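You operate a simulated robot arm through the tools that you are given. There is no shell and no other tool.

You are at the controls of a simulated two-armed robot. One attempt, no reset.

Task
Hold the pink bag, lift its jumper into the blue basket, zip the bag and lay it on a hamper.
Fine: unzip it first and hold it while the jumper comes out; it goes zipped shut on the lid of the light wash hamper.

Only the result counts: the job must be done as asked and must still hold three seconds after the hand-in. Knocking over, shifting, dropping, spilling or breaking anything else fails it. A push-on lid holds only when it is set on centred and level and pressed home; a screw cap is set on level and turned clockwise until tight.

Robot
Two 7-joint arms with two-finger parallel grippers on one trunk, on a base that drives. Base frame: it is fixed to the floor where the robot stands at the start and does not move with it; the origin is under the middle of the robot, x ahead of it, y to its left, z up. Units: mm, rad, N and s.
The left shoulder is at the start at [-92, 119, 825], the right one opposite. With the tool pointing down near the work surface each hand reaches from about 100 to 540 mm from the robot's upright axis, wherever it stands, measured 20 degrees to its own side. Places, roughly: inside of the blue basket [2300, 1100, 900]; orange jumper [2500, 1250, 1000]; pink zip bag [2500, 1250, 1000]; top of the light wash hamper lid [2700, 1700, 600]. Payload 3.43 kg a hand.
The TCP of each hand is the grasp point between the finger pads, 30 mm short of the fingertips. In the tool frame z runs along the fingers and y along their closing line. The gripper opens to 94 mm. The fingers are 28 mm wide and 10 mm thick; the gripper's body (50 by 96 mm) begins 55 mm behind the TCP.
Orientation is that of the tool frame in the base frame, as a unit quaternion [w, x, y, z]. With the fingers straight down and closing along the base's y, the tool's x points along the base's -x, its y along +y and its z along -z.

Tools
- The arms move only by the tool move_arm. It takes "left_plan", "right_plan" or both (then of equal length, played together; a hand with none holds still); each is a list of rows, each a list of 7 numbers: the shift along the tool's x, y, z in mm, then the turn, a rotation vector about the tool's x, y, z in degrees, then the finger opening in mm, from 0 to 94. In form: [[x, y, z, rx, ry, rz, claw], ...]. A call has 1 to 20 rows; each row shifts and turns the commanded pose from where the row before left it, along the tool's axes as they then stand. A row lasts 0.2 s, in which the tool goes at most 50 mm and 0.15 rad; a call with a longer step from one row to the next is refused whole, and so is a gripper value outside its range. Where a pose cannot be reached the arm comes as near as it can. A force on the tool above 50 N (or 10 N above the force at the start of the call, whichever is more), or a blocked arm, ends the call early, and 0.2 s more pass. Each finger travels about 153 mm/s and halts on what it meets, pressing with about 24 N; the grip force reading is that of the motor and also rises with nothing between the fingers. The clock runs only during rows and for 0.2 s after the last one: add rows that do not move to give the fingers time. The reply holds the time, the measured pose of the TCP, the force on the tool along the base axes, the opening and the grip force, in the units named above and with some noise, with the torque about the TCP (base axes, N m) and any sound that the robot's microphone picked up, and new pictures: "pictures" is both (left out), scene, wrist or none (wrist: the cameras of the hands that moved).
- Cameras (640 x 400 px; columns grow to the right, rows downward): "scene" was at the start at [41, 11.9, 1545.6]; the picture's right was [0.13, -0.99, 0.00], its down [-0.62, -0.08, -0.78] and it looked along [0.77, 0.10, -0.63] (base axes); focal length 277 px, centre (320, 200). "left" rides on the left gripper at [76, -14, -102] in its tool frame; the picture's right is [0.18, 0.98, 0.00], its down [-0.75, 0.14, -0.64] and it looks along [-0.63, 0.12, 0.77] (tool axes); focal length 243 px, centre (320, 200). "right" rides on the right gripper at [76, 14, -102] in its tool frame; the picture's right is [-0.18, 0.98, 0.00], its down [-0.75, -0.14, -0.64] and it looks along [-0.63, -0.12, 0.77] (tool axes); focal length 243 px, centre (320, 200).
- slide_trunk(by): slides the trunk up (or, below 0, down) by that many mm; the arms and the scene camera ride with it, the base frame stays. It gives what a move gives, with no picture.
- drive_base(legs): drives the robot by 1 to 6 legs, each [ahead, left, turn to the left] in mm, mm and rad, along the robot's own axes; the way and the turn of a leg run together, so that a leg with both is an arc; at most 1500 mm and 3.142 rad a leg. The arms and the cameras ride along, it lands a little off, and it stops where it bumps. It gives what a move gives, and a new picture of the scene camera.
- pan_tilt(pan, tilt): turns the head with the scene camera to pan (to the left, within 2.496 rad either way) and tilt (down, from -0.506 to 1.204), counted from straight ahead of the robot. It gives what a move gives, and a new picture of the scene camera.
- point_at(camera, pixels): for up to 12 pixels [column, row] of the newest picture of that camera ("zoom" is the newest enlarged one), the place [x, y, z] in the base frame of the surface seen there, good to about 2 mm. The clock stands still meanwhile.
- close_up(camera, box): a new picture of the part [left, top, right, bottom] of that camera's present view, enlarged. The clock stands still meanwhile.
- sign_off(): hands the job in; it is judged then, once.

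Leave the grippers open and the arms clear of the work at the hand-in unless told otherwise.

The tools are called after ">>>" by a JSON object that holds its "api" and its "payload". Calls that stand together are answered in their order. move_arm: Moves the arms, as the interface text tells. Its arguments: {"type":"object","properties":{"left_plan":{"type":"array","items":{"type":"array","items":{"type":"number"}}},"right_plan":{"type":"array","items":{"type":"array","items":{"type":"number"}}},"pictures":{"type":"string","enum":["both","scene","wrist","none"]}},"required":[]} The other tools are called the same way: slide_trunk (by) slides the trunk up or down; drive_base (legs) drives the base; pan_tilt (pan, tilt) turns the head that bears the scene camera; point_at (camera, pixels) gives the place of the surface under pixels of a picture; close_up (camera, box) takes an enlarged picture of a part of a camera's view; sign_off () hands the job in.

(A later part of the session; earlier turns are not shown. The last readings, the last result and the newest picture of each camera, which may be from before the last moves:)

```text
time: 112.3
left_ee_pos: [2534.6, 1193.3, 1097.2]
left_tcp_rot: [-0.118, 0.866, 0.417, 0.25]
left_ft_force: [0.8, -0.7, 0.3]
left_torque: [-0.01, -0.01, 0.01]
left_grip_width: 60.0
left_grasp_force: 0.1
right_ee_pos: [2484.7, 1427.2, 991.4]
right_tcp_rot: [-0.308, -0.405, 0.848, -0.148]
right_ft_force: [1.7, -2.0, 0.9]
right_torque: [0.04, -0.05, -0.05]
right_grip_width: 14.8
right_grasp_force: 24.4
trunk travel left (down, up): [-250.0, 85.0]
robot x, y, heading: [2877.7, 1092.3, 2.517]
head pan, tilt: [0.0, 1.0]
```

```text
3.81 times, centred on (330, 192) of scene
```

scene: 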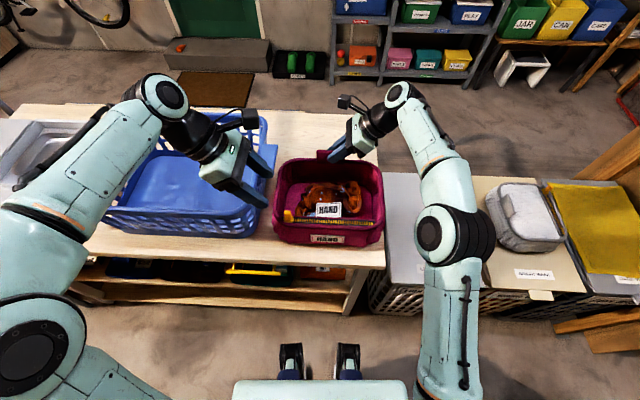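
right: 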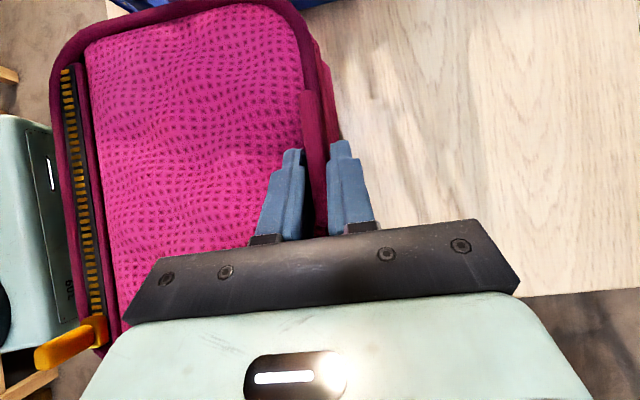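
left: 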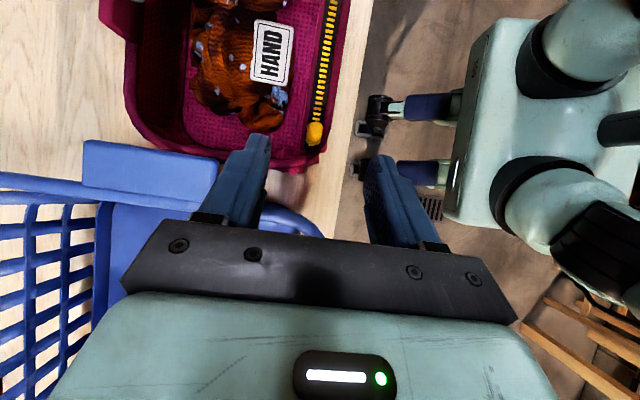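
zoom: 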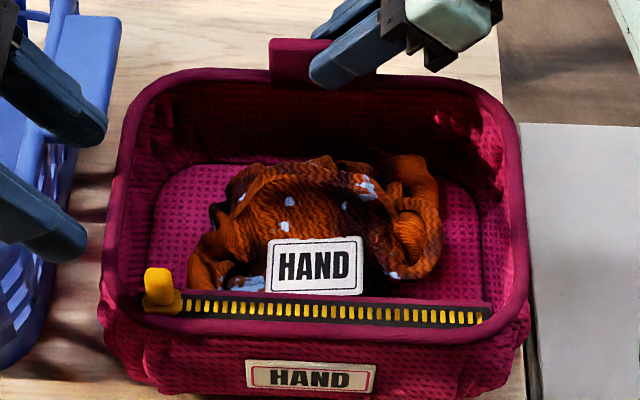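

I measure the jumper's folds, the tag and the bag floor on this enlarged picture.

>>> {"api": "point_at", "payload": {"camera": "zoom", "pixels": [[320, 165], [290, 175], [260, 185], [230, 220], [205, 260], [300, 205], [345, 215], [410, 175], [420, 230], [405, 265], [318, 240], [318, 290]]}}

>>> {"api": "point_at", "payload": {"camera": "zoom", "pixels": [[180, 200], [470, 210], [275, 225], [260, 280], [160, 285], [365, 175], [385, 190], [350, 175], [230, 280], [380, 260], [268, 245], [362, 245]]}}

>>> {"api": "close_up", "payload": {"camera": "left", "box": [120, 0, 376, 160]}}

```text
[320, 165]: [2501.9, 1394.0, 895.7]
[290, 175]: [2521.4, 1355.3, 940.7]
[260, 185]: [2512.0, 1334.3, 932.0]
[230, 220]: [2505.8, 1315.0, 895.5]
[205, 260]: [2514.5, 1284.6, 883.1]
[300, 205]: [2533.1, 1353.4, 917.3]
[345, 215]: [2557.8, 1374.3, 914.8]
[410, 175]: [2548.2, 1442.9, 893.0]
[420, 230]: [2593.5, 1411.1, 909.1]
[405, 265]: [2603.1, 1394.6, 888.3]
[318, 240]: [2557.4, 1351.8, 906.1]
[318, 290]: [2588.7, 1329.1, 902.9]
```

```text
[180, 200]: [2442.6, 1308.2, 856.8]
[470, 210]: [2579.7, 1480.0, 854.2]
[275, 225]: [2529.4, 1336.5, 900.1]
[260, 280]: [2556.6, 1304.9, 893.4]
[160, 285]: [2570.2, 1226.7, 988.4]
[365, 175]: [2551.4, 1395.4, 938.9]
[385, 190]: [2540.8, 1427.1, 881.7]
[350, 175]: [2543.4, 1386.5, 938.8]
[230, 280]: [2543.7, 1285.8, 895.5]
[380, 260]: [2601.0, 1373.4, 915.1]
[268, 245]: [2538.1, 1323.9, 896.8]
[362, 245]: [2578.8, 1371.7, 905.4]
```

```text
2.50 times, centred on (248, 80) of left
```

zoom: 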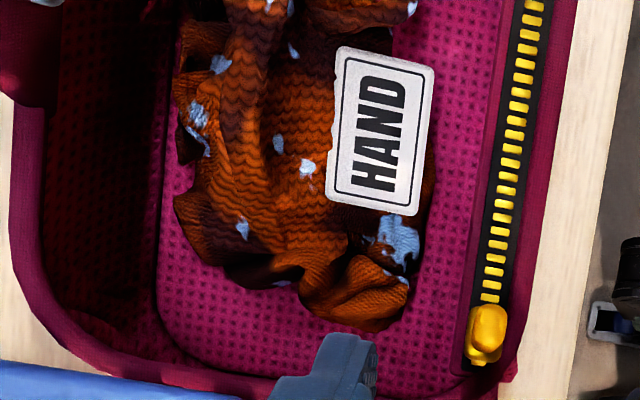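

The jumper has a ridge about z 940 running along f≈112 mm beyond the zip, centre roughly (2533,1370). I bring the left hand above that ridge (fingers closing across it), right hand keeps holding the tab.

>>> {"api": "move_arm", "payload": {"left_plan": [[12.1, -22.8, 28.1, 0, 0, 0, 50], [12.1, -22.8, 28.1, 0, 0, 0, 50], [12.1, -22.8, 28.1, 0, 0, 0, 50], [12.1, -22.8, 28.1, 0, 0, 0, 50], [12.1, -22.8, 28.1, 0, 0, 0, 50], [0, 0, 0, 0, 0, 0, 50]], "pictures": "both"}}

>>> {"api": "close_up", "payload": {"camera": "scene", "box": [250, 90, 410, 250]}}

```text
time: 113.8
left_ee_pos: [2522.9, 1364.4, 1009.6]
left_tcp_rot: [-0.118, 0.866, 0.417, 0.249]
left_ft_force: [0.4, 0.8, 0.3]
left_torque: [0.02, 0.01, 0.02]
left_grip_width: 50.1
left_grasp_force: 0.0
right_ee_pos: [2485.2, 1428.3, 990.2]
right_tcp_rot: [-0.307, -0.406, 0.848, -0.148]
right_ft_force: [-1.1, 1.3, -0.1]
right_torque: [-0.06, 0.1, -0.02]
right_grip_width: 14.5
right_grasp_force: 23.8
trunk travel left (down, up): [-250.0, 85.0]
robot x, y, heading: [2880.3, 1089.8, 2.518]
head pan, tilt: [0.0, 1.0]
```

scene: 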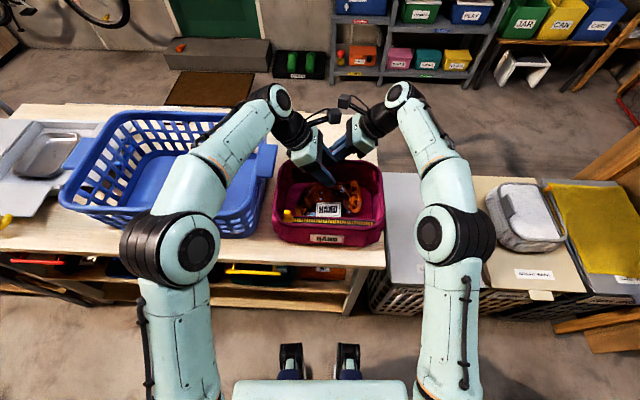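
left: 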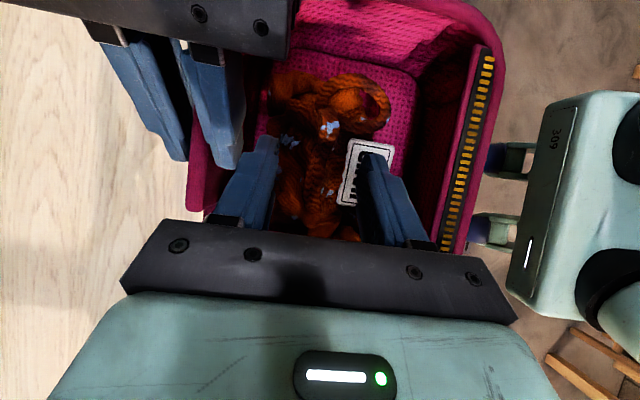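

```text
2.50 times, centred on (330, 170) of scene
```

zoom: 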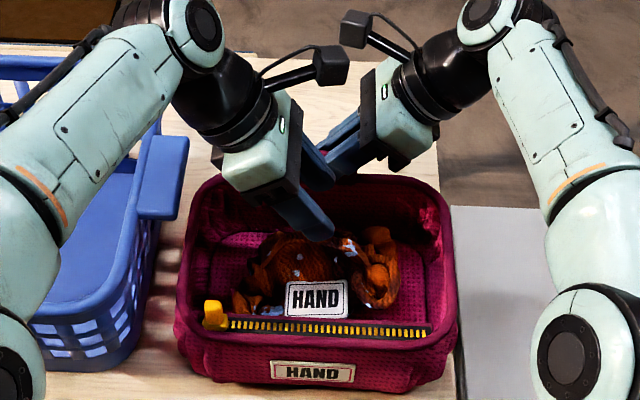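

The ridge lies between the fingers. I measure it from the left camera to set the depth.

>>> {"api": "close_up", "payload": {"camera": "left", "box": [200, 60, 424, 240]}}

>>> {"api": "point_at", "payload": {"camera": "left", "pixels": [[300, 200], [320, 200], [340, 200], [290, 160], [310, 160], [330, 160], [300, 180], [325, 180], [310, 220], [295, 140], [315, 130], [350, 170]]}}

```text
2.22 times, centred on (312, 150) of left
```

zoom: 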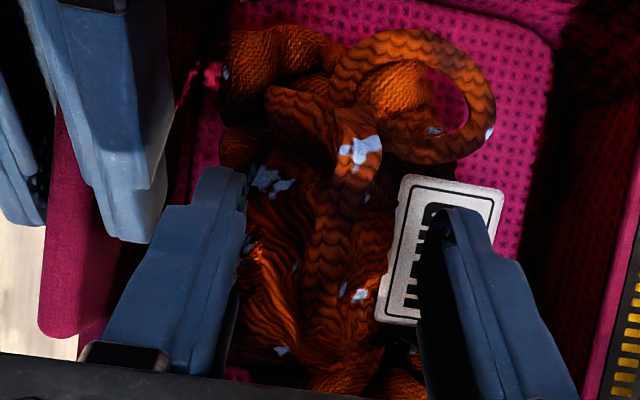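

```text
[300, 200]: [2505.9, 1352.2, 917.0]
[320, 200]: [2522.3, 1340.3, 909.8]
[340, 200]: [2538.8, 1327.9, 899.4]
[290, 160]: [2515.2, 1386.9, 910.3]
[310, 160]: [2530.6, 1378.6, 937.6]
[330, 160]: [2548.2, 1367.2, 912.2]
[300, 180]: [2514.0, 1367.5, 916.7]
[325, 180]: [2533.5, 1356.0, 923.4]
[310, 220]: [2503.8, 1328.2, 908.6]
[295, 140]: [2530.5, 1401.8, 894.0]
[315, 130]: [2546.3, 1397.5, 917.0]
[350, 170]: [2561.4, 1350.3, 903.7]
```

The mass peaks at z 938 and falls to about 905-910 on both sides. I lower 70 mm so the fingertips straddle it, watching the force.

>>> {"api": "move_arm", "payload": {"left_plan": [[-10.6, 0, 17, 0, 0, 0, 56], [-10.6, 0, 17, 0, 0, 0, 56], [-8, 0, 12.7, 0, 0, 0, 56], [-5.3, 0, 8.5, 0, 0, 0, 56], [-2.6, 0, 4.2, 0, 0, 0, 56], [0, 0, 0, 0, 0, 0, 56]], "pictures": "both"}}

>>> {"api": "close_up", "payload": {"camera": "scene", "box": [250, 110, 410, 250]}}

```text
time: 115.2
left_ee_pos: [2525.3, 1362.2, 940.0]
left_tcp_rot: [-0.119, 0.866, 0.418, 0.249]
left_ft_force: [-1.0, -1.5, 6.9]
left_torque: [-0.22, -0.23, -0.08]
left_grip_width: 56.0
left_grasp_force: 0.4
right_ee_pos: [2486.0, 1428.5, 990.7]
right_tcp_rot: [-0.307, -0.406, 0.848, -0.149]
right_ft_force: [-1.6, 3.5, 0.6]
right_torque: [-0.01, 0.06, 0.04]
right_grip_width: 14.8
right_grasp_force: 23.8
trunk travel left (down, up): [-250.0, 85.0]
robot x, y, heading: [2876.2, 1090.2, 2.521]
head pan, tilt: [0.0, 1.0]
```

scene: 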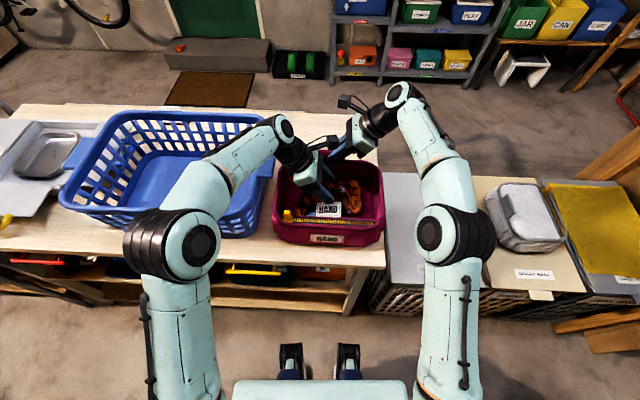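
left: 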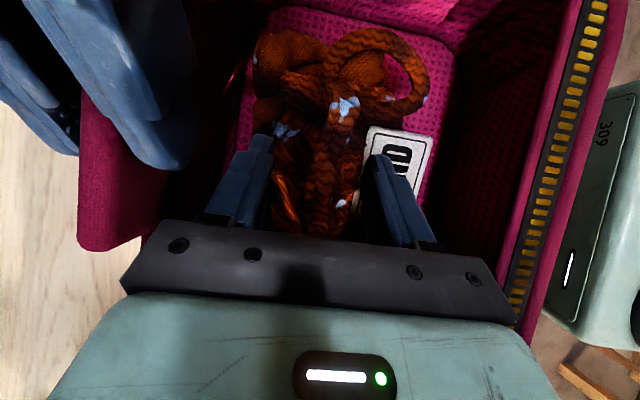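

```text
2.86 times, centred on (330, 180) of scene
```

zoom: 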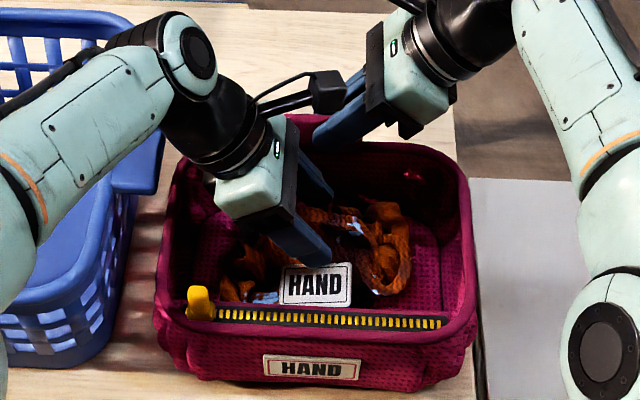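

Light contact (7 N), fingertips straddle the fold. I close the gripper on it.

>>> {"api": "move_arm", "payload": {"left_plan": [[0, 0, 0, 0, 0, 0, 40], [0, 0, 0, 0, 0, 0, 20], [0, 0, 0, 0, 0, 0, 0], [0, 0, 0, 0, 0, 0, 0], [0, 0, 0, 0, 0, 0, 0]], "pictures": "both"}}

```text
time: 116.3
left_ee_pos: [2524.1, 1361.8, 939.7]
left_tcp_rot: [-0.118, 0.866, 0.417, 0.249]
left_ft_force: [0.6, 0.4, -0.5]
left_torque: [0.04, -0.03, 0.03]
left_grip_width: 24.3
left_grasp_force: 24.3
right_ee_pos: [2484.4, 1427.7, 989.6]
right_tcp_rot: [-0.306, -0.407, 0.848, -0.15]
right_ft_force: [0.5, -1.0, 0.0]
right_torque: [0.01, 0.0, -0.04]
right_grip_width: 14.7
right_grasp_force: 24.5
trunk travel left (down, up): [-250.0, 85.0]
robot x, y, heading: [2873.3, 1091.4, 2.52]
head pan, tilt: [0.0, 1.0]
```

scene: 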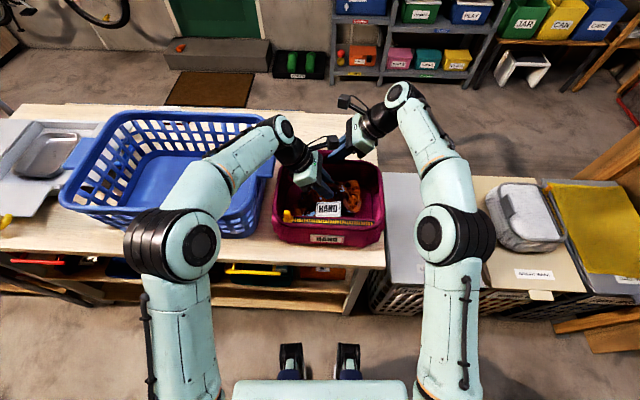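
left: 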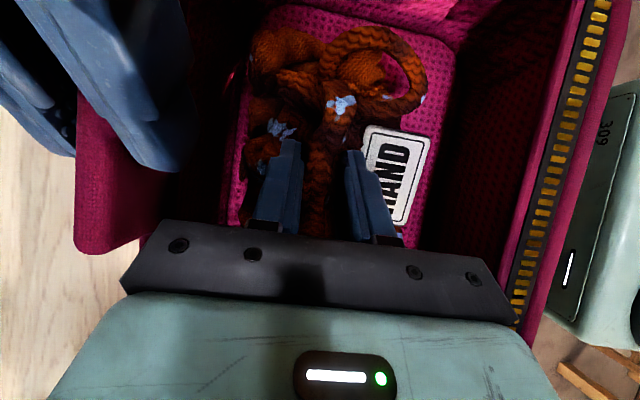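

Gripped 24 mm of jumper. I lift 40 mm straight up, slowly, and look.

>>> {"api": "move_arm", "payload": {"left_plan": [[5.3, 0, -8.48, 0, 0, 0, 0], [5.3, 0, -8.48, 0, 0, 0, 0], [5.3, 0, -8.48, 0, 0, 0, 0], [5.3, 0, -8.48, 0, 0, 0, 0]], "pictures": "both"}}

>>> {"api": "close_up", "payload": {"camera": "scene", "box": [250, 110, 410, 250]}}

```text
time: 117.3
left_ee_pos: [2523.2, 1360.9, 978.9]
left_tcp_rot: [-0.119, 0.866, 0.418, 0.248]
left_ft_force: [0.3, 0.4, -3.3]
left_torque: [-0.01, 0.05, 0.03]
left_grip_width: 24.2
left_grasp_force: 23.9
right_ee_pos: [2485.9, 1427.4, 990.5]
right_tcp_rot: [-0.307, -0.405, 0.848, -0.148]
right_ft_force: [0.2, -0.7, 0.7]
right_torque: [0.0, 0.01, -0.06]
right_grip_width: 14.7
right_grasp_force: 24.1
trunk travel left (down, up): [-250.0, 85.0]
robot x, y, heading: [2876.0, 1089.7, 2.514]
head pan, tilt: [0.0, 1.0]
```

scene: 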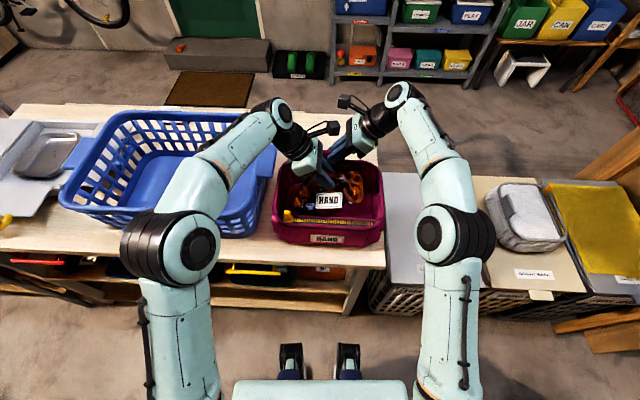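
left: 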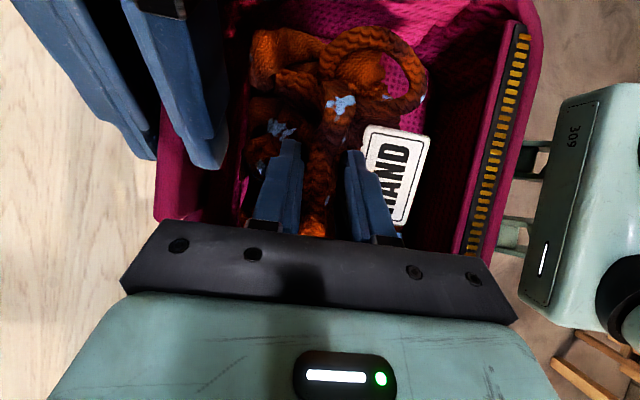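

```text
2.86 times, centred on (330, 180) of scene
```

zoom: 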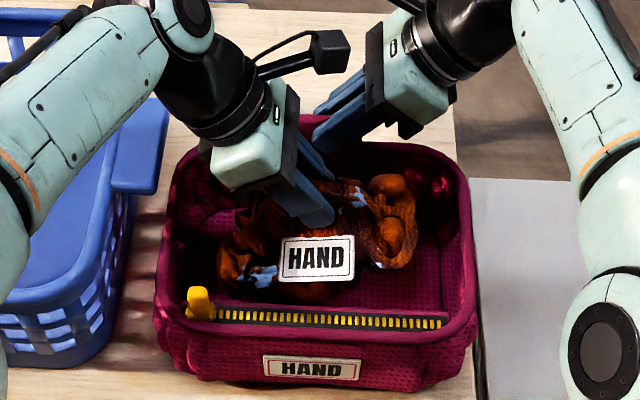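

The jumper comes up as one piece (about 3 N). I go on lifting, drifting slightly toward myself and left so it clears the right hand.

>>> {"api": "move_arm", "payload": {"left_plan": [[5.3, 0, -8.48, 0, 0, 0, 0], [5.3, 0, -8.48, 0, 0, 0, 0], [5.3, 0, -8.48, 0, 0, 0, 0], [-3.18, 7.5, -13.78, 0, 0, 0, 0], [-3.18, 7.5, -13.78, 0, 0, 0, 0], [-3.18, 7.5, -13.78, 0, 0, 0, 0], [-3.18, 7.5, -13.78, 0, 0, 0, 0], [6.36, 0, -19.6, 0, 0, 0, 0], [6.36, 0, -19.6, 0, 0, 0, 0], [6.36, 0, -19.6, 0, 0, 0, 0], [6.36, 0, -19.6, 0, 0, 0, 0]], "pictures": "both"}}

>>> {"api": "close_up", "payload": {"camera": "scene", "box": [200, 80, 420, 260]}}

```text
time: 119.8
left_ee_pos: [2510.3, 1296.6, 1128.1]
left_tcp_rot: [-0.118, 0.866, 0.417, 0.249]
left_ft_force: [-0.1, -0.5, -4.3]
left_torque: [-0.06, 0.06, -0.03]
left_grip_width: 24.2
left_grasp_force: 24.3
right_ee_pos: [2484.2, 1427.3, 990.4]
right_tcp_rot: [-0.307, -0.406, 0.848, -0.149]
right_ft_force: [0.5, 0.5, 1.0]
right_torque: [0.03, -0.01, 0.02]
right_grip_width: 14.7
right_grasp_force: 24.1
trunk travel left (down, up): [-250.0, 85.0]
robot x, y, heading: [2877.0, 1090.3, 2.521]
head pan, tilt: [0.0, 1.0]
```

scene: 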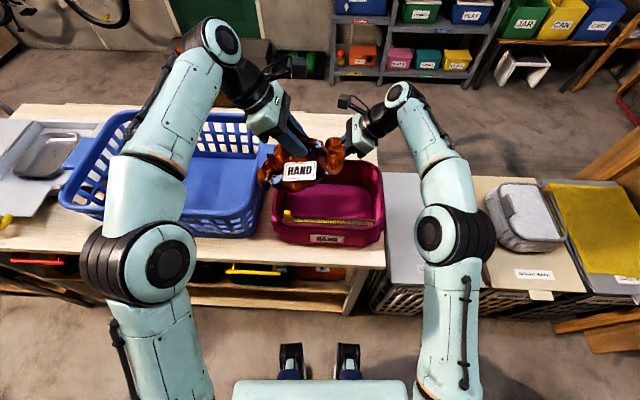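
left: 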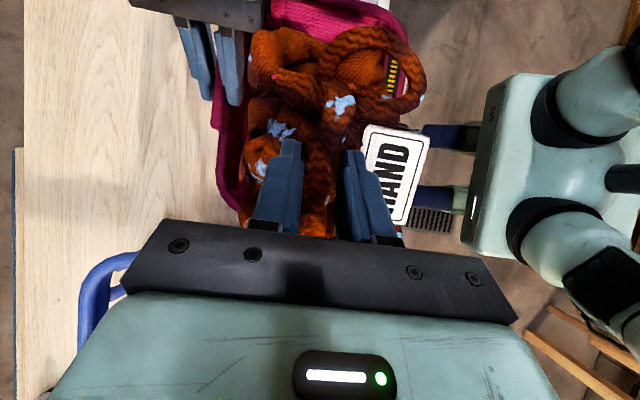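

```text
2.22 times, centred on (310, 170) of scene
```

zoom: 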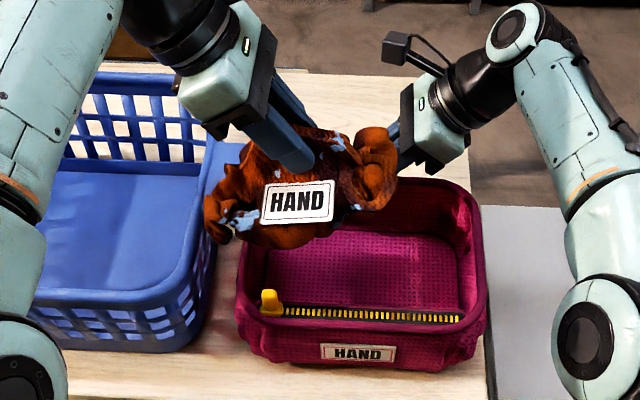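

Jumper fully out, bag empty. I raise a bit more and carry it left over the basket.

>>> {"api": "move_arm", "payload": {"left_plan": [[15.9, 0, -25.4, 0, 0, 0, 0], [-33.2, -3.7, -20.8, 0, 0, 0, 0], [-33.2, -3.7, -20.8, 0, 0, 0, 0], [-33.2, -3.7, -20.8, 0, 0, 0, 0], [-33.2, -3.7, -20.8, 0, 0, 0, 0], [-33.2, -3.7, -20.8, 0, 0, 0, 0], [-33.2, -3.7, -20.8, 0, 0, 0, 0], [0, 0, 0, 0, 0, 0, 0]], "pictures": "both"}}

>>> {"api": "close_up", "payload": {"camera": "scene", "box": [40, 60, 360, 260]}}

```text
time: 121.5
left_ee_pos: [2412.3, 1168.0, 1144.0]
left_tcp_rot: [-0.119, 0.866, 0.417, 0.249]
left_ft_force: [-0.4, -0.1, -3.3]
left_torque: [-0.02, 0.03, 0.04]
left_grip_width: 24.0
left_grasp_force: 23.5
left hand out of reach, approached as far as the arm can: row 4, 5, 6, 7
right_ee_pos: [2484.8, 1428.2, 989.5]
right_tcp_rot: [-0.307, -0.407, 0.847, -0.149]
right_ft_force: [0.3, -1.2, 1.1]
right_torque: [0.02, 0.03, 0.0]
right_grip_width: 14.9
right_grasp_force: 23.4
trunk travel left (down, up): [-250.0, 85.0]
robot x, y, heading: [2876.5, 1087.0, 2.522]
head pan, tilt: [0.0, 1.0]
```

scene: 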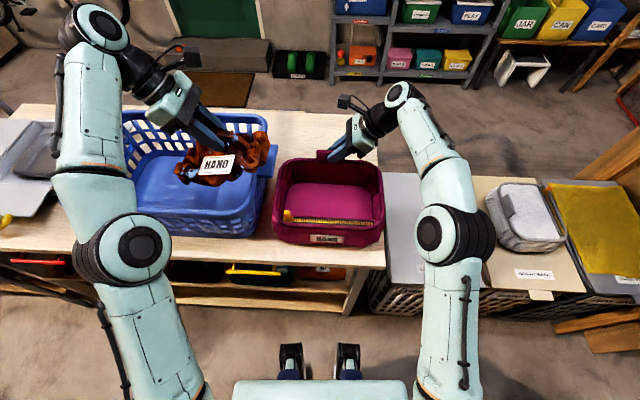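
left: 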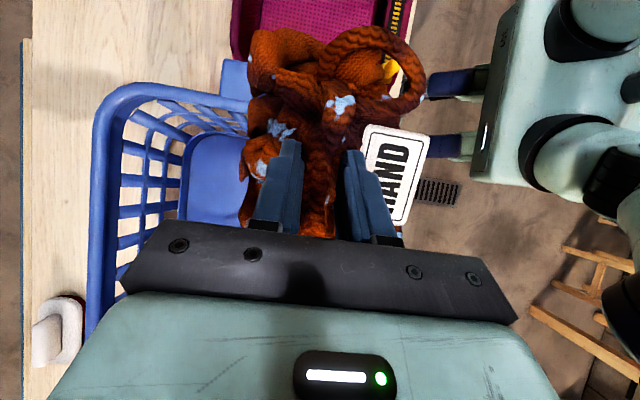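

```text
2.00 times, centred on (200, 160) of scene
```

zoom: 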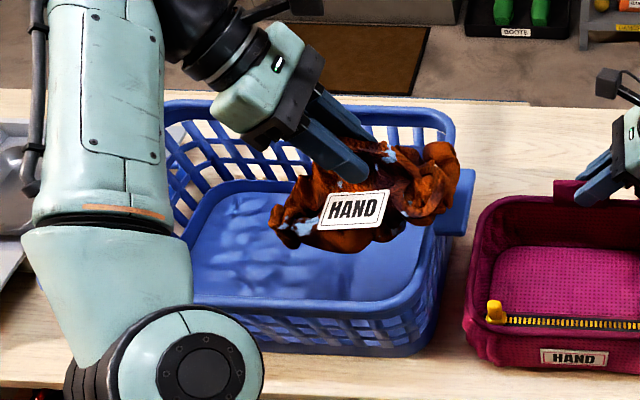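

The arm hit its reach limit with this lean. I'll straighten the wrist in steps (tilt back), which brings the target within reach; first 16°.

>>> {"api": "move_arm", "payload": {"left_plan": [[0, 0, 0, 0, -8, 0, 0], [0, 0, 0, 0, -8, 0, 0]], "pictures": "scene"}}

>>> {"api": "close_up", "payload": {"camera": "scene", "box": [40, 60, 360, 260]}}

```text
time: 122.2
left_ee_pos: [2415.2, 1168.9, 1143.5]
left_tcp_rot: [-0.06, 0.892, 0.43, 0.124]
left_ft_force: [-0.3, 0.2, -4.1]
left_torque: [0.06, -0.01, -0.02]
left_grip_width: 24.0
left_grasp_force: 24.3
right_ee_pos: [2485.4, 1427.2, 989.6]
right_tcp_rot: [-0.307, -0.406, 0.848, -0.149]
right_ft_force: [1.4, 1.3, 2.4]
right_torque: [-0.18, 0.21, 0.01]
right_grip_width: 14.8
right_grasp_force: 24.1
trunk travel left (down, up): [-250.0, 85.0]
robot x, y, heading: [2875.4, 1088.0, 2.517]
head pan, tilt: [0.0, 1.0]
```

scene: 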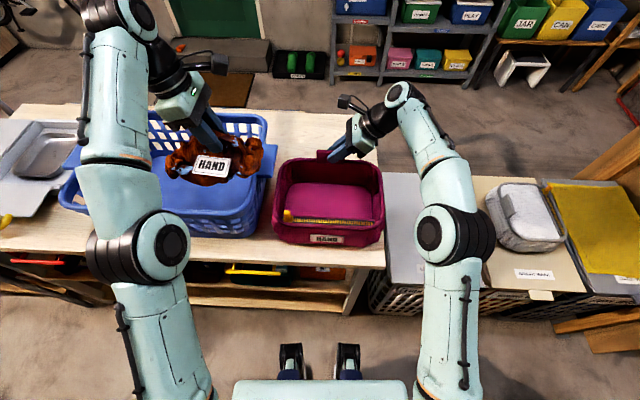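

```text
2.00 times, centred on (200, 160) of scene
```

zoom: 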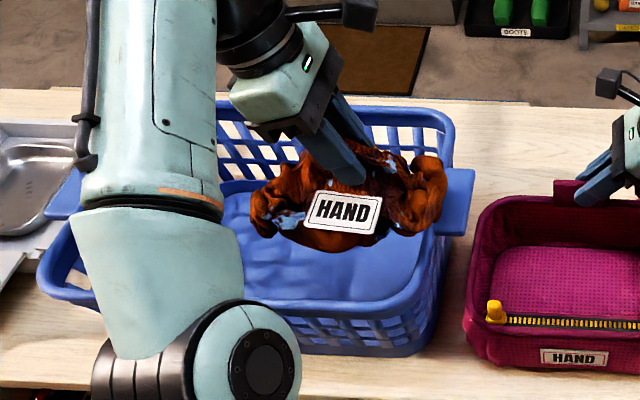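

The pose was re-based at the reached spot. With less lean I move 75 mm farther left over the basket.

>>> {"api": "move_arm", "payload": {"left_plan": [[-24, -5, -6.9, 0, 0, 0, 0], [-24, -5, -6.9, 0, 0, 0, 0], [-24, -5, -6.9, 0, 0, 0, 0], [0, 0, 0, 0, 0, 0, 0]], "pictures": "both"}}

>>> {"api": "close_up", "payload": {"camera": "scene", "box": [40, 60, 360, 260]}}

```text
time: 123.2
left_ee_pos: [2391.1, 1123.6, 1135.6]
left_tcp_rot: [-0.061, 0.892, 0.43, 0.126]
left_ft_force: [0.1, 0.8, -3.2]
left_torque: [0.02, 0.0, -0.03]
left_grip_width: 24.1
left_grasp_force: 24.0
left hand out of reach, approached as far as the arm can: row 1, 2, 3
right_ee_pos: [2484.0, 1426.9, 989.5]
right_tcp_rot: [-0.307, -0.406, 0.848, -0.149]
right_ft_force: [0.4, -0.8, 1.1]
right_torque: [0.01, 0.02, -0.03]
right_grip_width: 15.1
right_grasp_force: 24.2
trunk travel left (down, up): [-250.0, 85.0]
robot x, y, heading: [2876.5, 1090.4, 2.519]
head pan, tilt: [0.0, 1.0]
```

scene: 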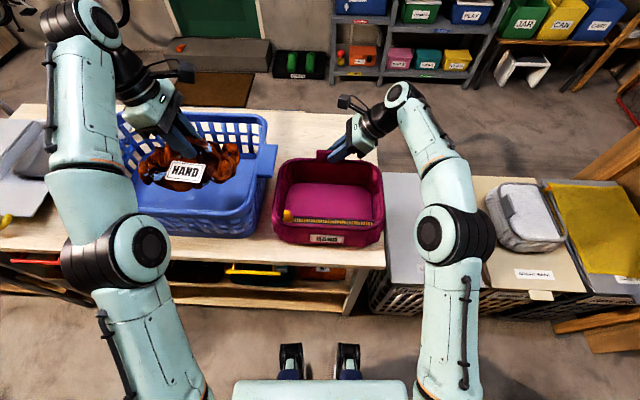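
left: 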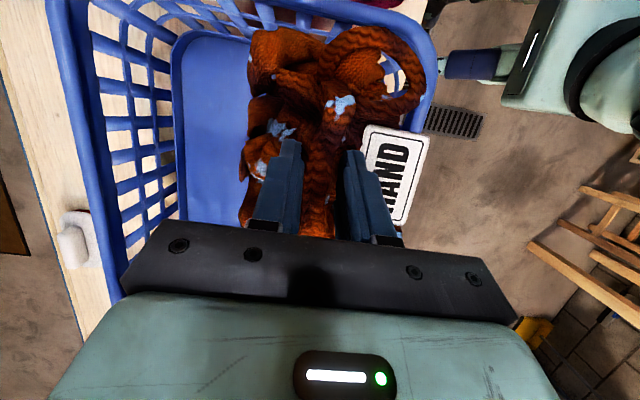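

```text
2.00 times, centred on (200, 160) of scene
```

zoom: 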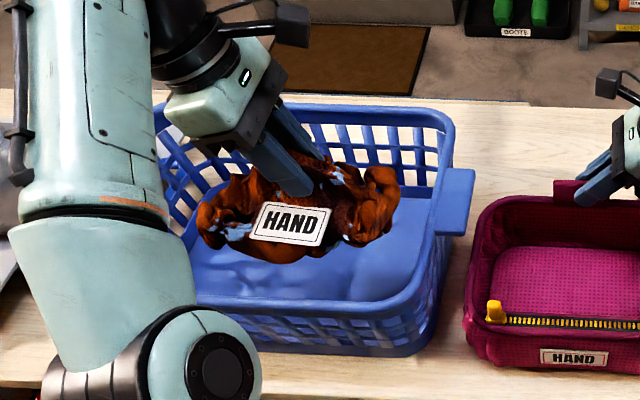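

I'm above the basket but near its near edge. I measure the basket's rim and floor to place the jumper safely.

>>> {"api": "point_at", "payload": {"camera": "zoom", "pixels": [[300, 303], [380, 303], [215, 297], [432, 240], [448, 160], [400, 108], [330, 275], [400, 260], [300, 255], [380, 210], [205, 225], [270, 260]]}}

>>> {"api": "point_at", "payload": {"camera": "left", "pixels": [[55, 30], [75, 120], [110, 260], [200, 100], [220, 160], [410, 30], [430, 60], [180, 200], [240, 20], [330, 5]]}}

```text
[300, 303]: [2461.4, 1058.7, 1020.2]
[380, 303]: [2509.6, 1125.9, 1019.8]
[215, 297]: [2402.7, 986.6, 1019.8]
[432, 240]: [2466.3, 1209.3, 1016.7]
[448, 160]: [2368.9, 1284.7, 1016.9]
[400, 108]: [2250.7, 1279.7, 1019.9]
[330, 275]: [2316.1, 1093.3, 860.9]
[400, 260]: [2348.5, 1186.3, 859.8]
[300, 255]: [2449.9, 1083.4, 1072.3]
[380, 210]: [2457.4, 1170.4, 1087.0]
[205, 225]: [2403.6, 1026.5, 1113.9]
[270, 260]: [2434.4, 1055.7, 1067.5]
```

```text
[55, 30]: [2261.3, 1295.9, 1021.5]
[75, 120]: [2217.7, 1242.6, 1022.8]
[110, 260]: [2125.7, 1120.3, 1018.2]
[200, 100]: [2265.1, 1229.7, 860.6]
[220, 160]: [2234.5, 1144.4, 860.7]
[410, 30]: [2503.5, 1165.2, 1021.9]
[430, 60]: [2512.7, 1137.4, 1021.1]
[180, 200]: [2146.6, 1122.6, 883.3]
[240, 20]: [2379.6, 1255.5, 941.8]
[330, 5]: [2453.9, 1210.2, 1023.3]
```

Near rim at f≈-28, side rim at e≈262, basket floor z≈861. Lowering gives more reach, so I move inward and down together, keeping the jumper inside the rim.

>>> {"api": "move_arm", "payload": {"left_plan": [[-8.2, -11, 15.3, 0, 0, 0, 0], [-8.2, -11, 15.3, 0, 0, 0, 0], [-8.2, -11, 15.3, 0, 0, 0, 0], [0, 0, 0, 0, 0, 0, 0]], "pictures": "both"}}

>>> {"api": "close_up", "payload": {"camera": "scene", "box": [40, 60, 360, 260]}}

```text
time: 124.2
left_ee_pos: [2357.9, 1131.3, 1084.5]
left_tcp_rot: [-0.059, 0.892, 0.43, 0.126]
left_ft_force: [0.2, 0.2, -3.1]
left_torque: [0.0, 0.0, -0.01]
left_grip_width: 23.9
left_grasp_force: 23.8
right_ee_pos: [2485.2, 1428.0, 990.2]
right_tcp_rot: [-0.306, -0.407, 0.848, -0.149]
right_ft_force: [-0.3, 0.2, -0.3]
right_torque: [0.03, -0.02, -0.05]
right_grip_width: 15.1
right_grasp_force: 23.8
trunk travel left (down, up): [-250.0, 85.0]
robot x, y, heading: [2873.4, 1091.7, 2.519]
head pan, tilt: [0.0, 1.0]
```

scene: 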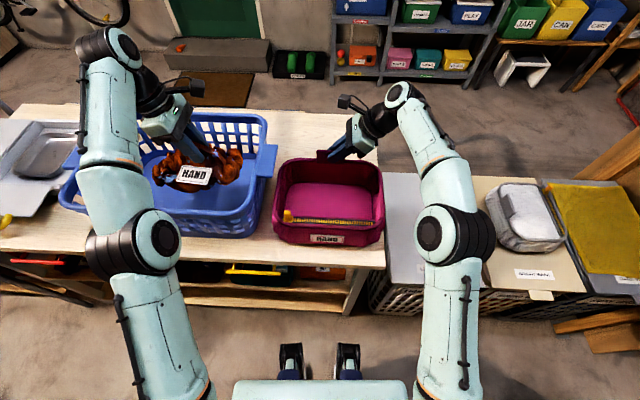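
left: 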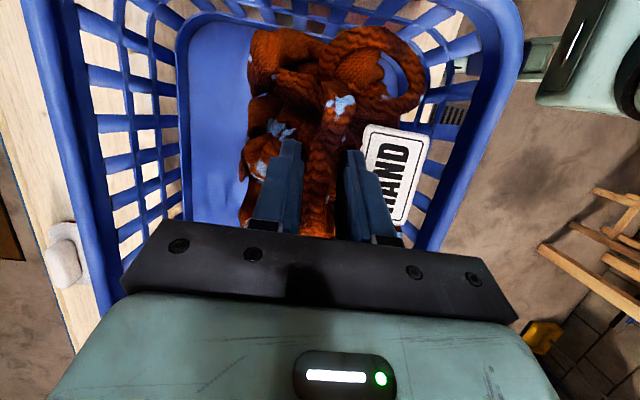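

```text
2.00 times, centred on (200, 160) of scene
```

zoom: 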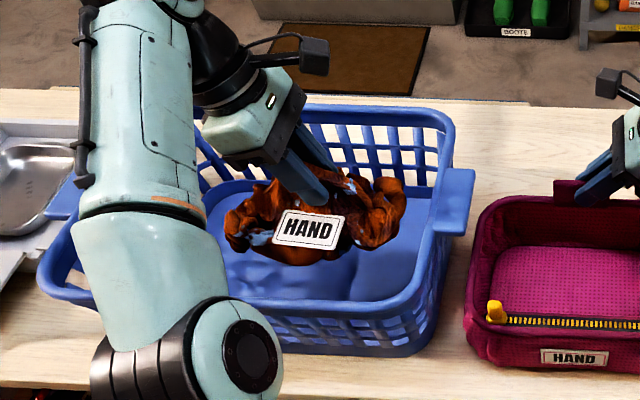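

The jumper is inside the rim now. I lower it to just above the basket floor.

>>> {"api": "move_arm", "payload": {"left_plan": [[-9.6, -4, 22.6, 0, 0, 0, 0], [-9.6, -4, 22.6, 0, 0, 0, 0], [-9.6, -4, 22.6, 0, 0, 0, 0], [-9.6, -4, 22.6, 0, 0, 0, 0], [-6.5, -2, 15, 0, 0, 0, 0], [0, 0, 0, 0, 0, 0, 0]], "pictures": "both"}}

>>> {"api": "close_up", "payload": {"camera": "scene", "box": [40, 60, 360, 260]}}

```text
time: 125.5
left_ee_pos: [2334.2, 1132.5, 969.4]
left_tcp_rot: [-0.059, 0.892, 0.429, 0.127]
left_ft_force: [-0.7, -0.5, -3.9]
left_torque: [0.04, 0.02, 0.02]
left_grip_width: 24.1
left_grasp_force: 23.8
right_ee_pos: [2484.7, 1427.3, 990.6]
right_tcp_rot: [-0.307, -0.406, 0.848, -0.148]
right_ft_force: [-0.2, 0.2, 1.9]
right_torque: [0.01, 0.0, 0.0]
right_grip_width: 15.0
right_grasp_force: 23.8
trunk travel left (down, up): [-250.0, 85.0]
robot x, y, heading: [2876.4, 1091.8, 2.518]
head pan, tilt: [0.0, 1.0]
```

scene: 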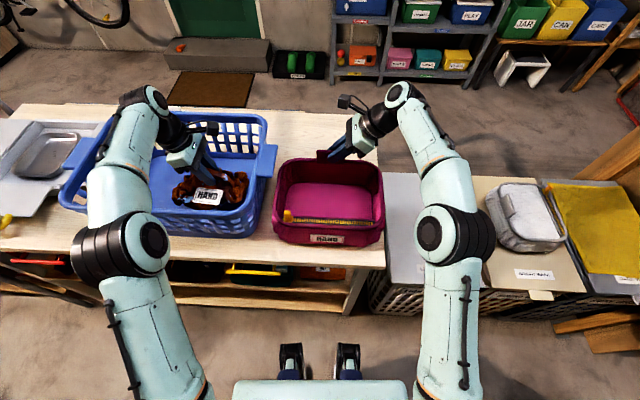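
left: 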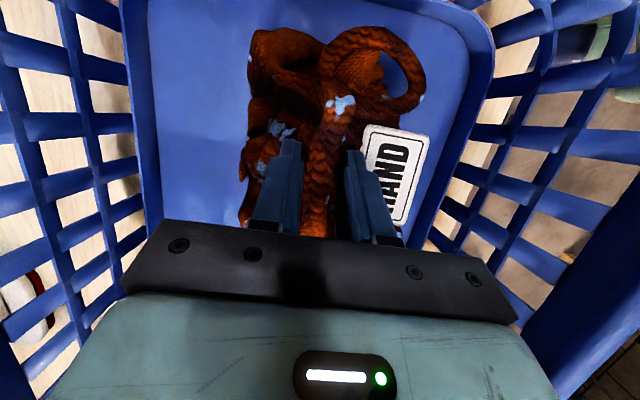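

```text
2.00 times, centred on (200, 160) of scene
```

zoom: 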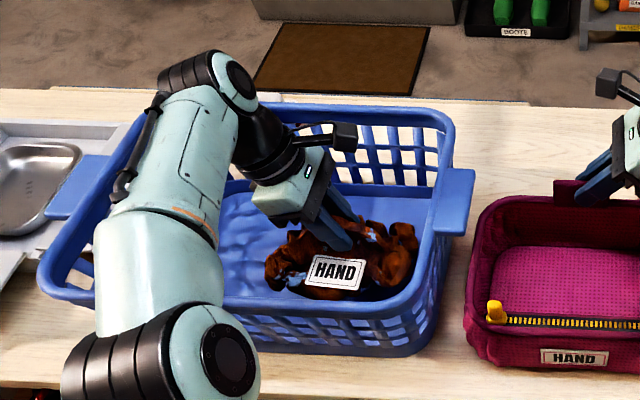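

Still hanging free (weight 3.5 N on the hand). I lower another 18 mm gently until it touches.

>>> {"api": "move_arm", "payload": {"left_plan": [[-1.7, 0, 5.8, 0, 0, 0, 0], [-1.7, 0, 5.8, 0, 0, 0, 0], [-1.7, 0, 5.8, 0, 0, 0, 0]], "pictures": "none"}}

```text
time: 126.3
left_ee_pos: [2333.9, 1131.5, 953.4]
left_tcp_rot: [-0.06, 0.893, 0.429, 0.125]
left_ft_force: [-4.1, -6.7, 18.5]
left_torque: [0.74, -0.54, 0.0]
left_grip_width: 24.4
left_grasp_force: 24.5
right_ee_pos: [2484.3, 1426.8, 989.9]
right_tcp_rot: [-0.307, -0.407, 0.847, -0.15]
right_ft_force: [0.0, 0.2, -0.2]
right_torque: [-0.08, 0.01, -0.03]
right_grip_width: 14.8
right_grasp_force: 23.8
trunk travel left (down, up): [-250.0, 85.0]
robot x, y, heading: [2878.2, 1090.1, 2.521]
head pan, tilt: [0.0, 1.0]
```

It now presses the floor with 18 N. I ease up 4 mm, then open the fingers slowly.

>>> {"api": "move_arm", "payload": {"left_plan": [[1.1, 0, -3.9, 0, 0, 0, 0], [0, 0, 0, 0, 0, 0, 30], [0, 0, 0, 0, 0, 0, 45], [0, 0, 0, 0, 0, 0, 60], [0, 0, 0, 0, 0, 0, 60]], "pictures": "wrist"}}

```text
time: 127.5
left_ee_pos: [2335.1, 1130.7, 956.5]
left_tcp_rot: [-0.058, 0.893, 0.428, 0.127]
left_ft_force: [-0.3, 0.6, 0.1]
left_torque: [0.02, 0.01, 0.0]
left_grip_width: 59.9
left_grasp_force: 0.1
right_ee_pos: [2484.7, 1427.4, 991.2]
right_tcp_rot: [-0.307, -0.405, 0.848, -0.148]
right_ft_force: [-0.1, 0.8, 0.4]
right_torque: [0.01, 0.02, -0.01]
right_grip_width: 14.6
right_grasp_force: 23.9
trunk travel left (down, up): [-250.0, 85.0]
robot x, y, heading: [2881.2, 1092.8, 2.516]
head pan, tilt: [0.0, 1.0]
```

left: 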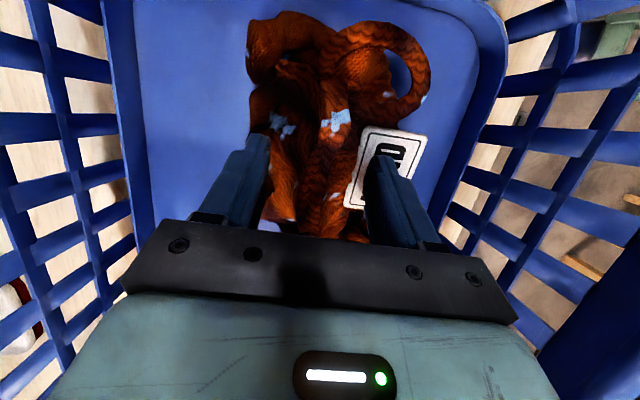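

Released. I raise the left hand straight out of the basket.

>>> {"api": "move_arm", "payload": {"left_plan": [[5, 0, -18, 0, 0, 0, 60], [9, 6, -31, 0, 0, 0, 60], [9, 6, -31, 0, 0, 0, 60], [9, 6, -31, 0, 0, 0, 60], [7, 6, -24, 0, 0, 0, 60]], "pictures": "both"}}

>>> {"api": "close_up", "payload": {"camera": "scene", "box": [40, 60, 360, 260]}}

```text
time: 128.8
left_ee_pos: [2357.6, 1116.0, 1093.9]
left_tcp_rot: [-0.059, 0.893, 0.429, 0.126]
left_ft_force: [0.6, -0.2, -0.4]
left_torque: [0.02, 0.03, -0.01]
left_grip_width: 60.1
left_grasp_force: 0.1
left hand out of reach, approached as far as the arm can: row 5
right_ee_pos: [2485.2, 1427.7, 990.0]
right_tcp_rot: [-0.308, -0.406, 0.848, -0.149]
right_ft_force: [-0.1, 0.4, 0.0]
right_torque: [-0.08, 0.07, -0.04]
right_grip_width: 14.8
right_grasp_force: 23.7
trunk travel left (down, up): [-250.0, 85.0]
robot x, y, heading: [2873.0, 1087.0, 2.517]
head pan, tilt: [0.0, 1.0]
```

scene: 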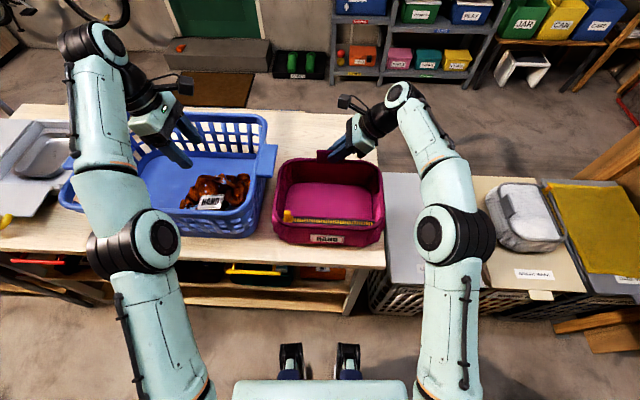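
left: 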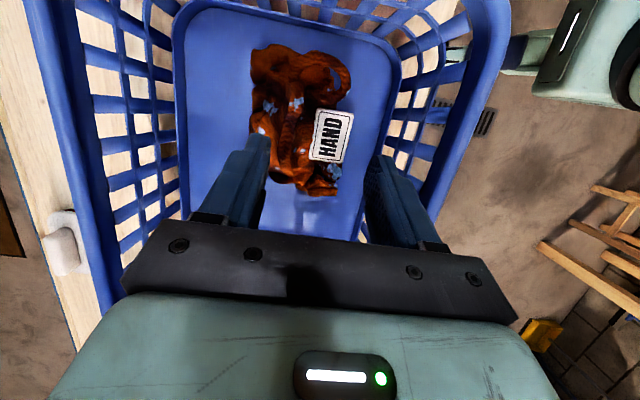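

```text
2.00 times, centred on (200, 160) of scene
```

zoom: 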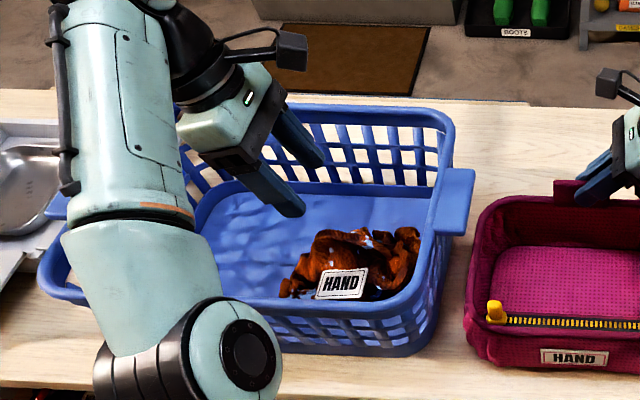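

The jumper lies in the basket. Now back to the zip: I move the left hand at the same height back over the pull and restore the 32° lean.

>>> {"api": "move_arm", "payload": {"left_plan": [[32.8, 14.75, 8.4, 0, 0, 0, 60], [32.8, 14.75, 8.4, 0, 0, 0, 60], [32.8, 14.75, 8.4, 0, 0, 0, 60], [32.8, 14.75, 8.4, 0, 0, 0, 60], [32.8, 14.75, 8.4, 0, 0, 0, 60], [32.8, 14.75, 8.4, 0, 0, 0, 60], [0, 0, 0, 0, 8, 0, 60], [0, 0, 0, 0, 8, 0, 60], [0, 0, 0, 0, 0, 0, 60]], "pictures": "both"}}

>>> {"api": "close_up", "payload": {"camera": "scene", "box": [140, 90, 420, 260]}}

```text
time: 130.8
left_ee_pos: [2553.7, 1219.2, 1100.2]
left_tcp_rot: [-0.12, 0.866, 0.417, 0.25]
left_ft_force: [0.2, 0.4, 0.5]
left_torque: [0.0, 0.01, 0.02]
left_grip_width: 60.1
left_grasp_force: 0.0
right_ee_pos: [2484.4, 1427.5, 990.1]
right_tcp_rot: [-0.307, -0.406, 0.848, -0.149]
right_ft_force: [0.0, -0.6, 0.0]
right_torque: [-0.01, 0.05, -0.03]
right_grip_width: 14.5
right_grasp_force: 24.0
trunk travel left (down, up): [-250.0, 85.0]
robot x, y, heading: [2879.6, 1088.3, 2.521]
head pan, tilt: [0.0, 1.0]
```

scene: 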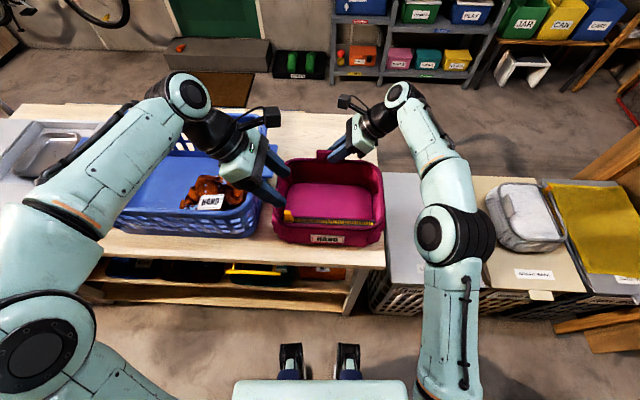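
left: 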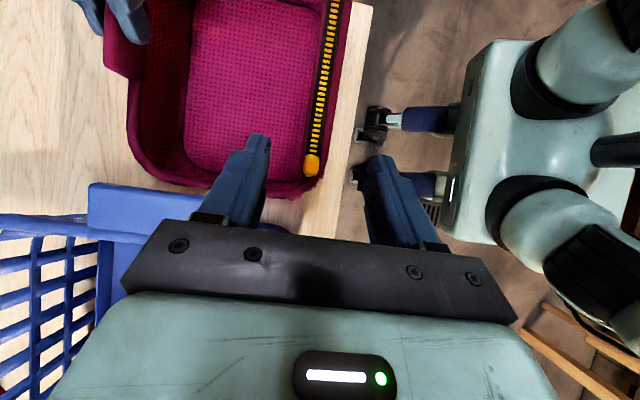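

```text
2.29 times, centred on (280, 175) of scene
```

zoom: 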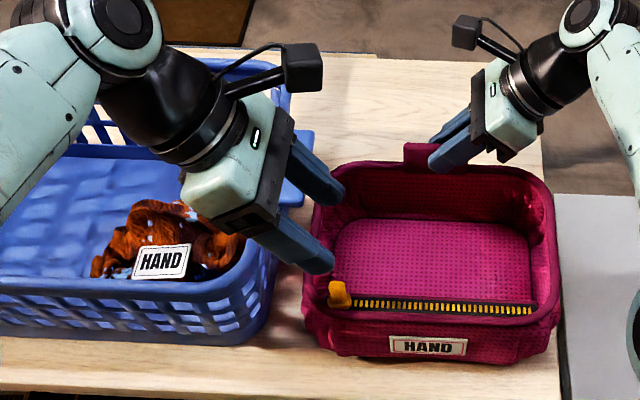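

TCP is over the pull again; the pull is at left-wrist pixel (312,165). I measure it.

>>> {"api": "close_up", "payload": {"camera": "left", "box": [270, 130, 366, 190]}}

>>> {"api": "point_at", "payload": {"camera": "left", "pixels": [[312, 158], [312, 163], [306, 165], [317, 165], [312, 170], [312, 174]]}}

```text
6.67 times, centred on (318, 160) of left
```

zoom: 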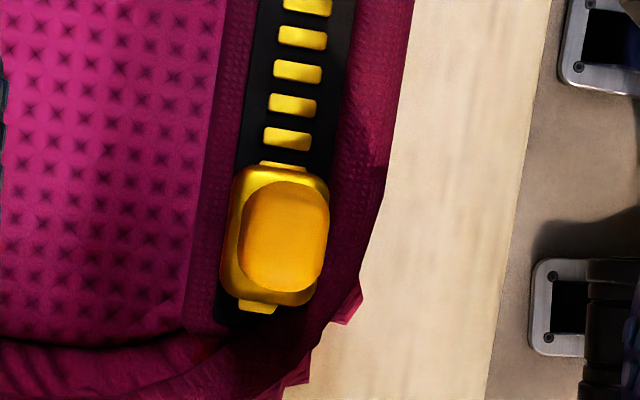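

```text
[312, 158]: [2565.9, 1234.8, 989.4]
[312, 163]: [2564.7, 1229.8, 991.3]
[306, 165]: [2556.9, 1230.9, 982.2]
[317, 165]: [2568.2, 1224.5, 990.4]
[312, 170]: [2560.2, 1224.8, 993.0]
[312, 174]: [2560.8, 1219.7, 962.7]
```

Post top centre is about (2563.5,1228.5,991) — same offset as before. I lower 107 mm around it and close.

>>> {"api": "move_arm", "payload": {"left_plan": [[-14.1, 0.4, 22.6, 0, 0, 0, 60], [-14.1, 0.4, 22.6, 0, 0, 0, 60], [-14.1, 0.4, 22.6, 0, 0, 0, 60], [-9.5, 0.2, 15.2, 0, 0, 0, 60], [-4.8, 0, 7.5, 0, 0, 0, 60], [0, 0, 0, 0, 0, 0, 60], [0, 0, 0, 0, 0, 0, 40], [0, 0, 0, 0, 0, 0, 20], [0, 0, 0, 0, 0, 0, 0], [0, 0, 0, 0, 0, 0, 0], [0, 0, 0, 0, 0, 0, 0]], "pictures": "both"}}

>>> {"api": "close_up", "payload": {"camera": "scene", "box": [200, 110, 400, 250]}}

```text
time: 133.2
left_ee_pos: [2554.1, 1219.9, 993.5]
left_tcp_rot: [-0.118, 0.866, 0.417, 0.25]
left_ft_force: [2.3, -1.6, 1.6]
left_torque: [-0.12, 0.17, -0.05]
left_grip_width: 14.1
left_grasp_force: 24.1
right_ee_pos: [2484.5, 1428.0, 990.3]
right_tcp_rot: [-0.308, -0.406, 0.848, -0.149]
right_ft_force: [-1.2, 1.5, 0.4]
right_torque: [0.03, -0.01, -0.03]
right_grip_width: 14.9
right_grasp_force: 24.2
trunk travel left (down, up): [-250.0, 85.0]
robot x, y, heading: [2876.4, 1089.6, 2.524]
head pan, tilt: [0.0, 1.0]
```

scene: 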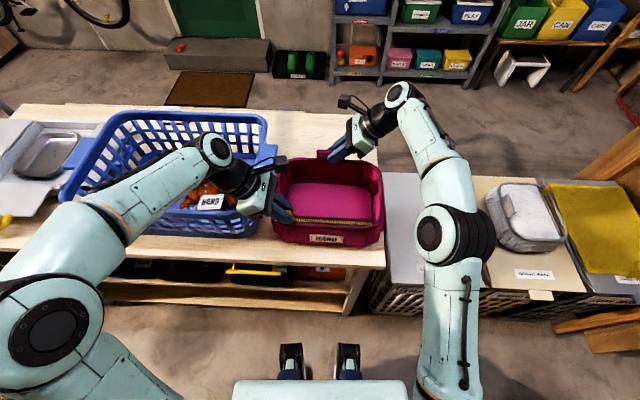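
left: 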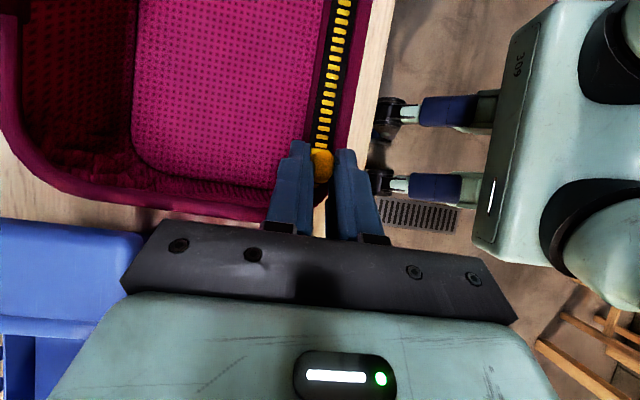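

```text
2.86 times, centred on (300, 180) of scene
```

zoom: 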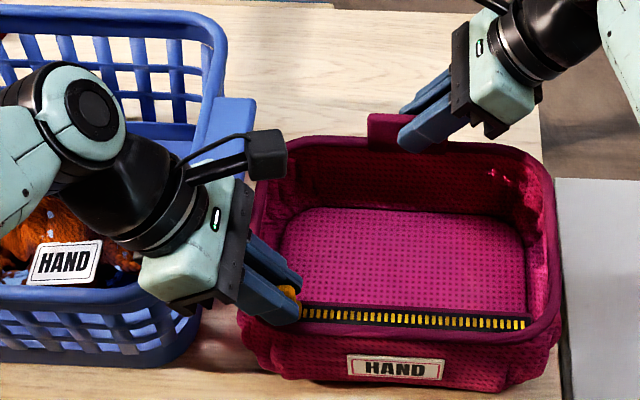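

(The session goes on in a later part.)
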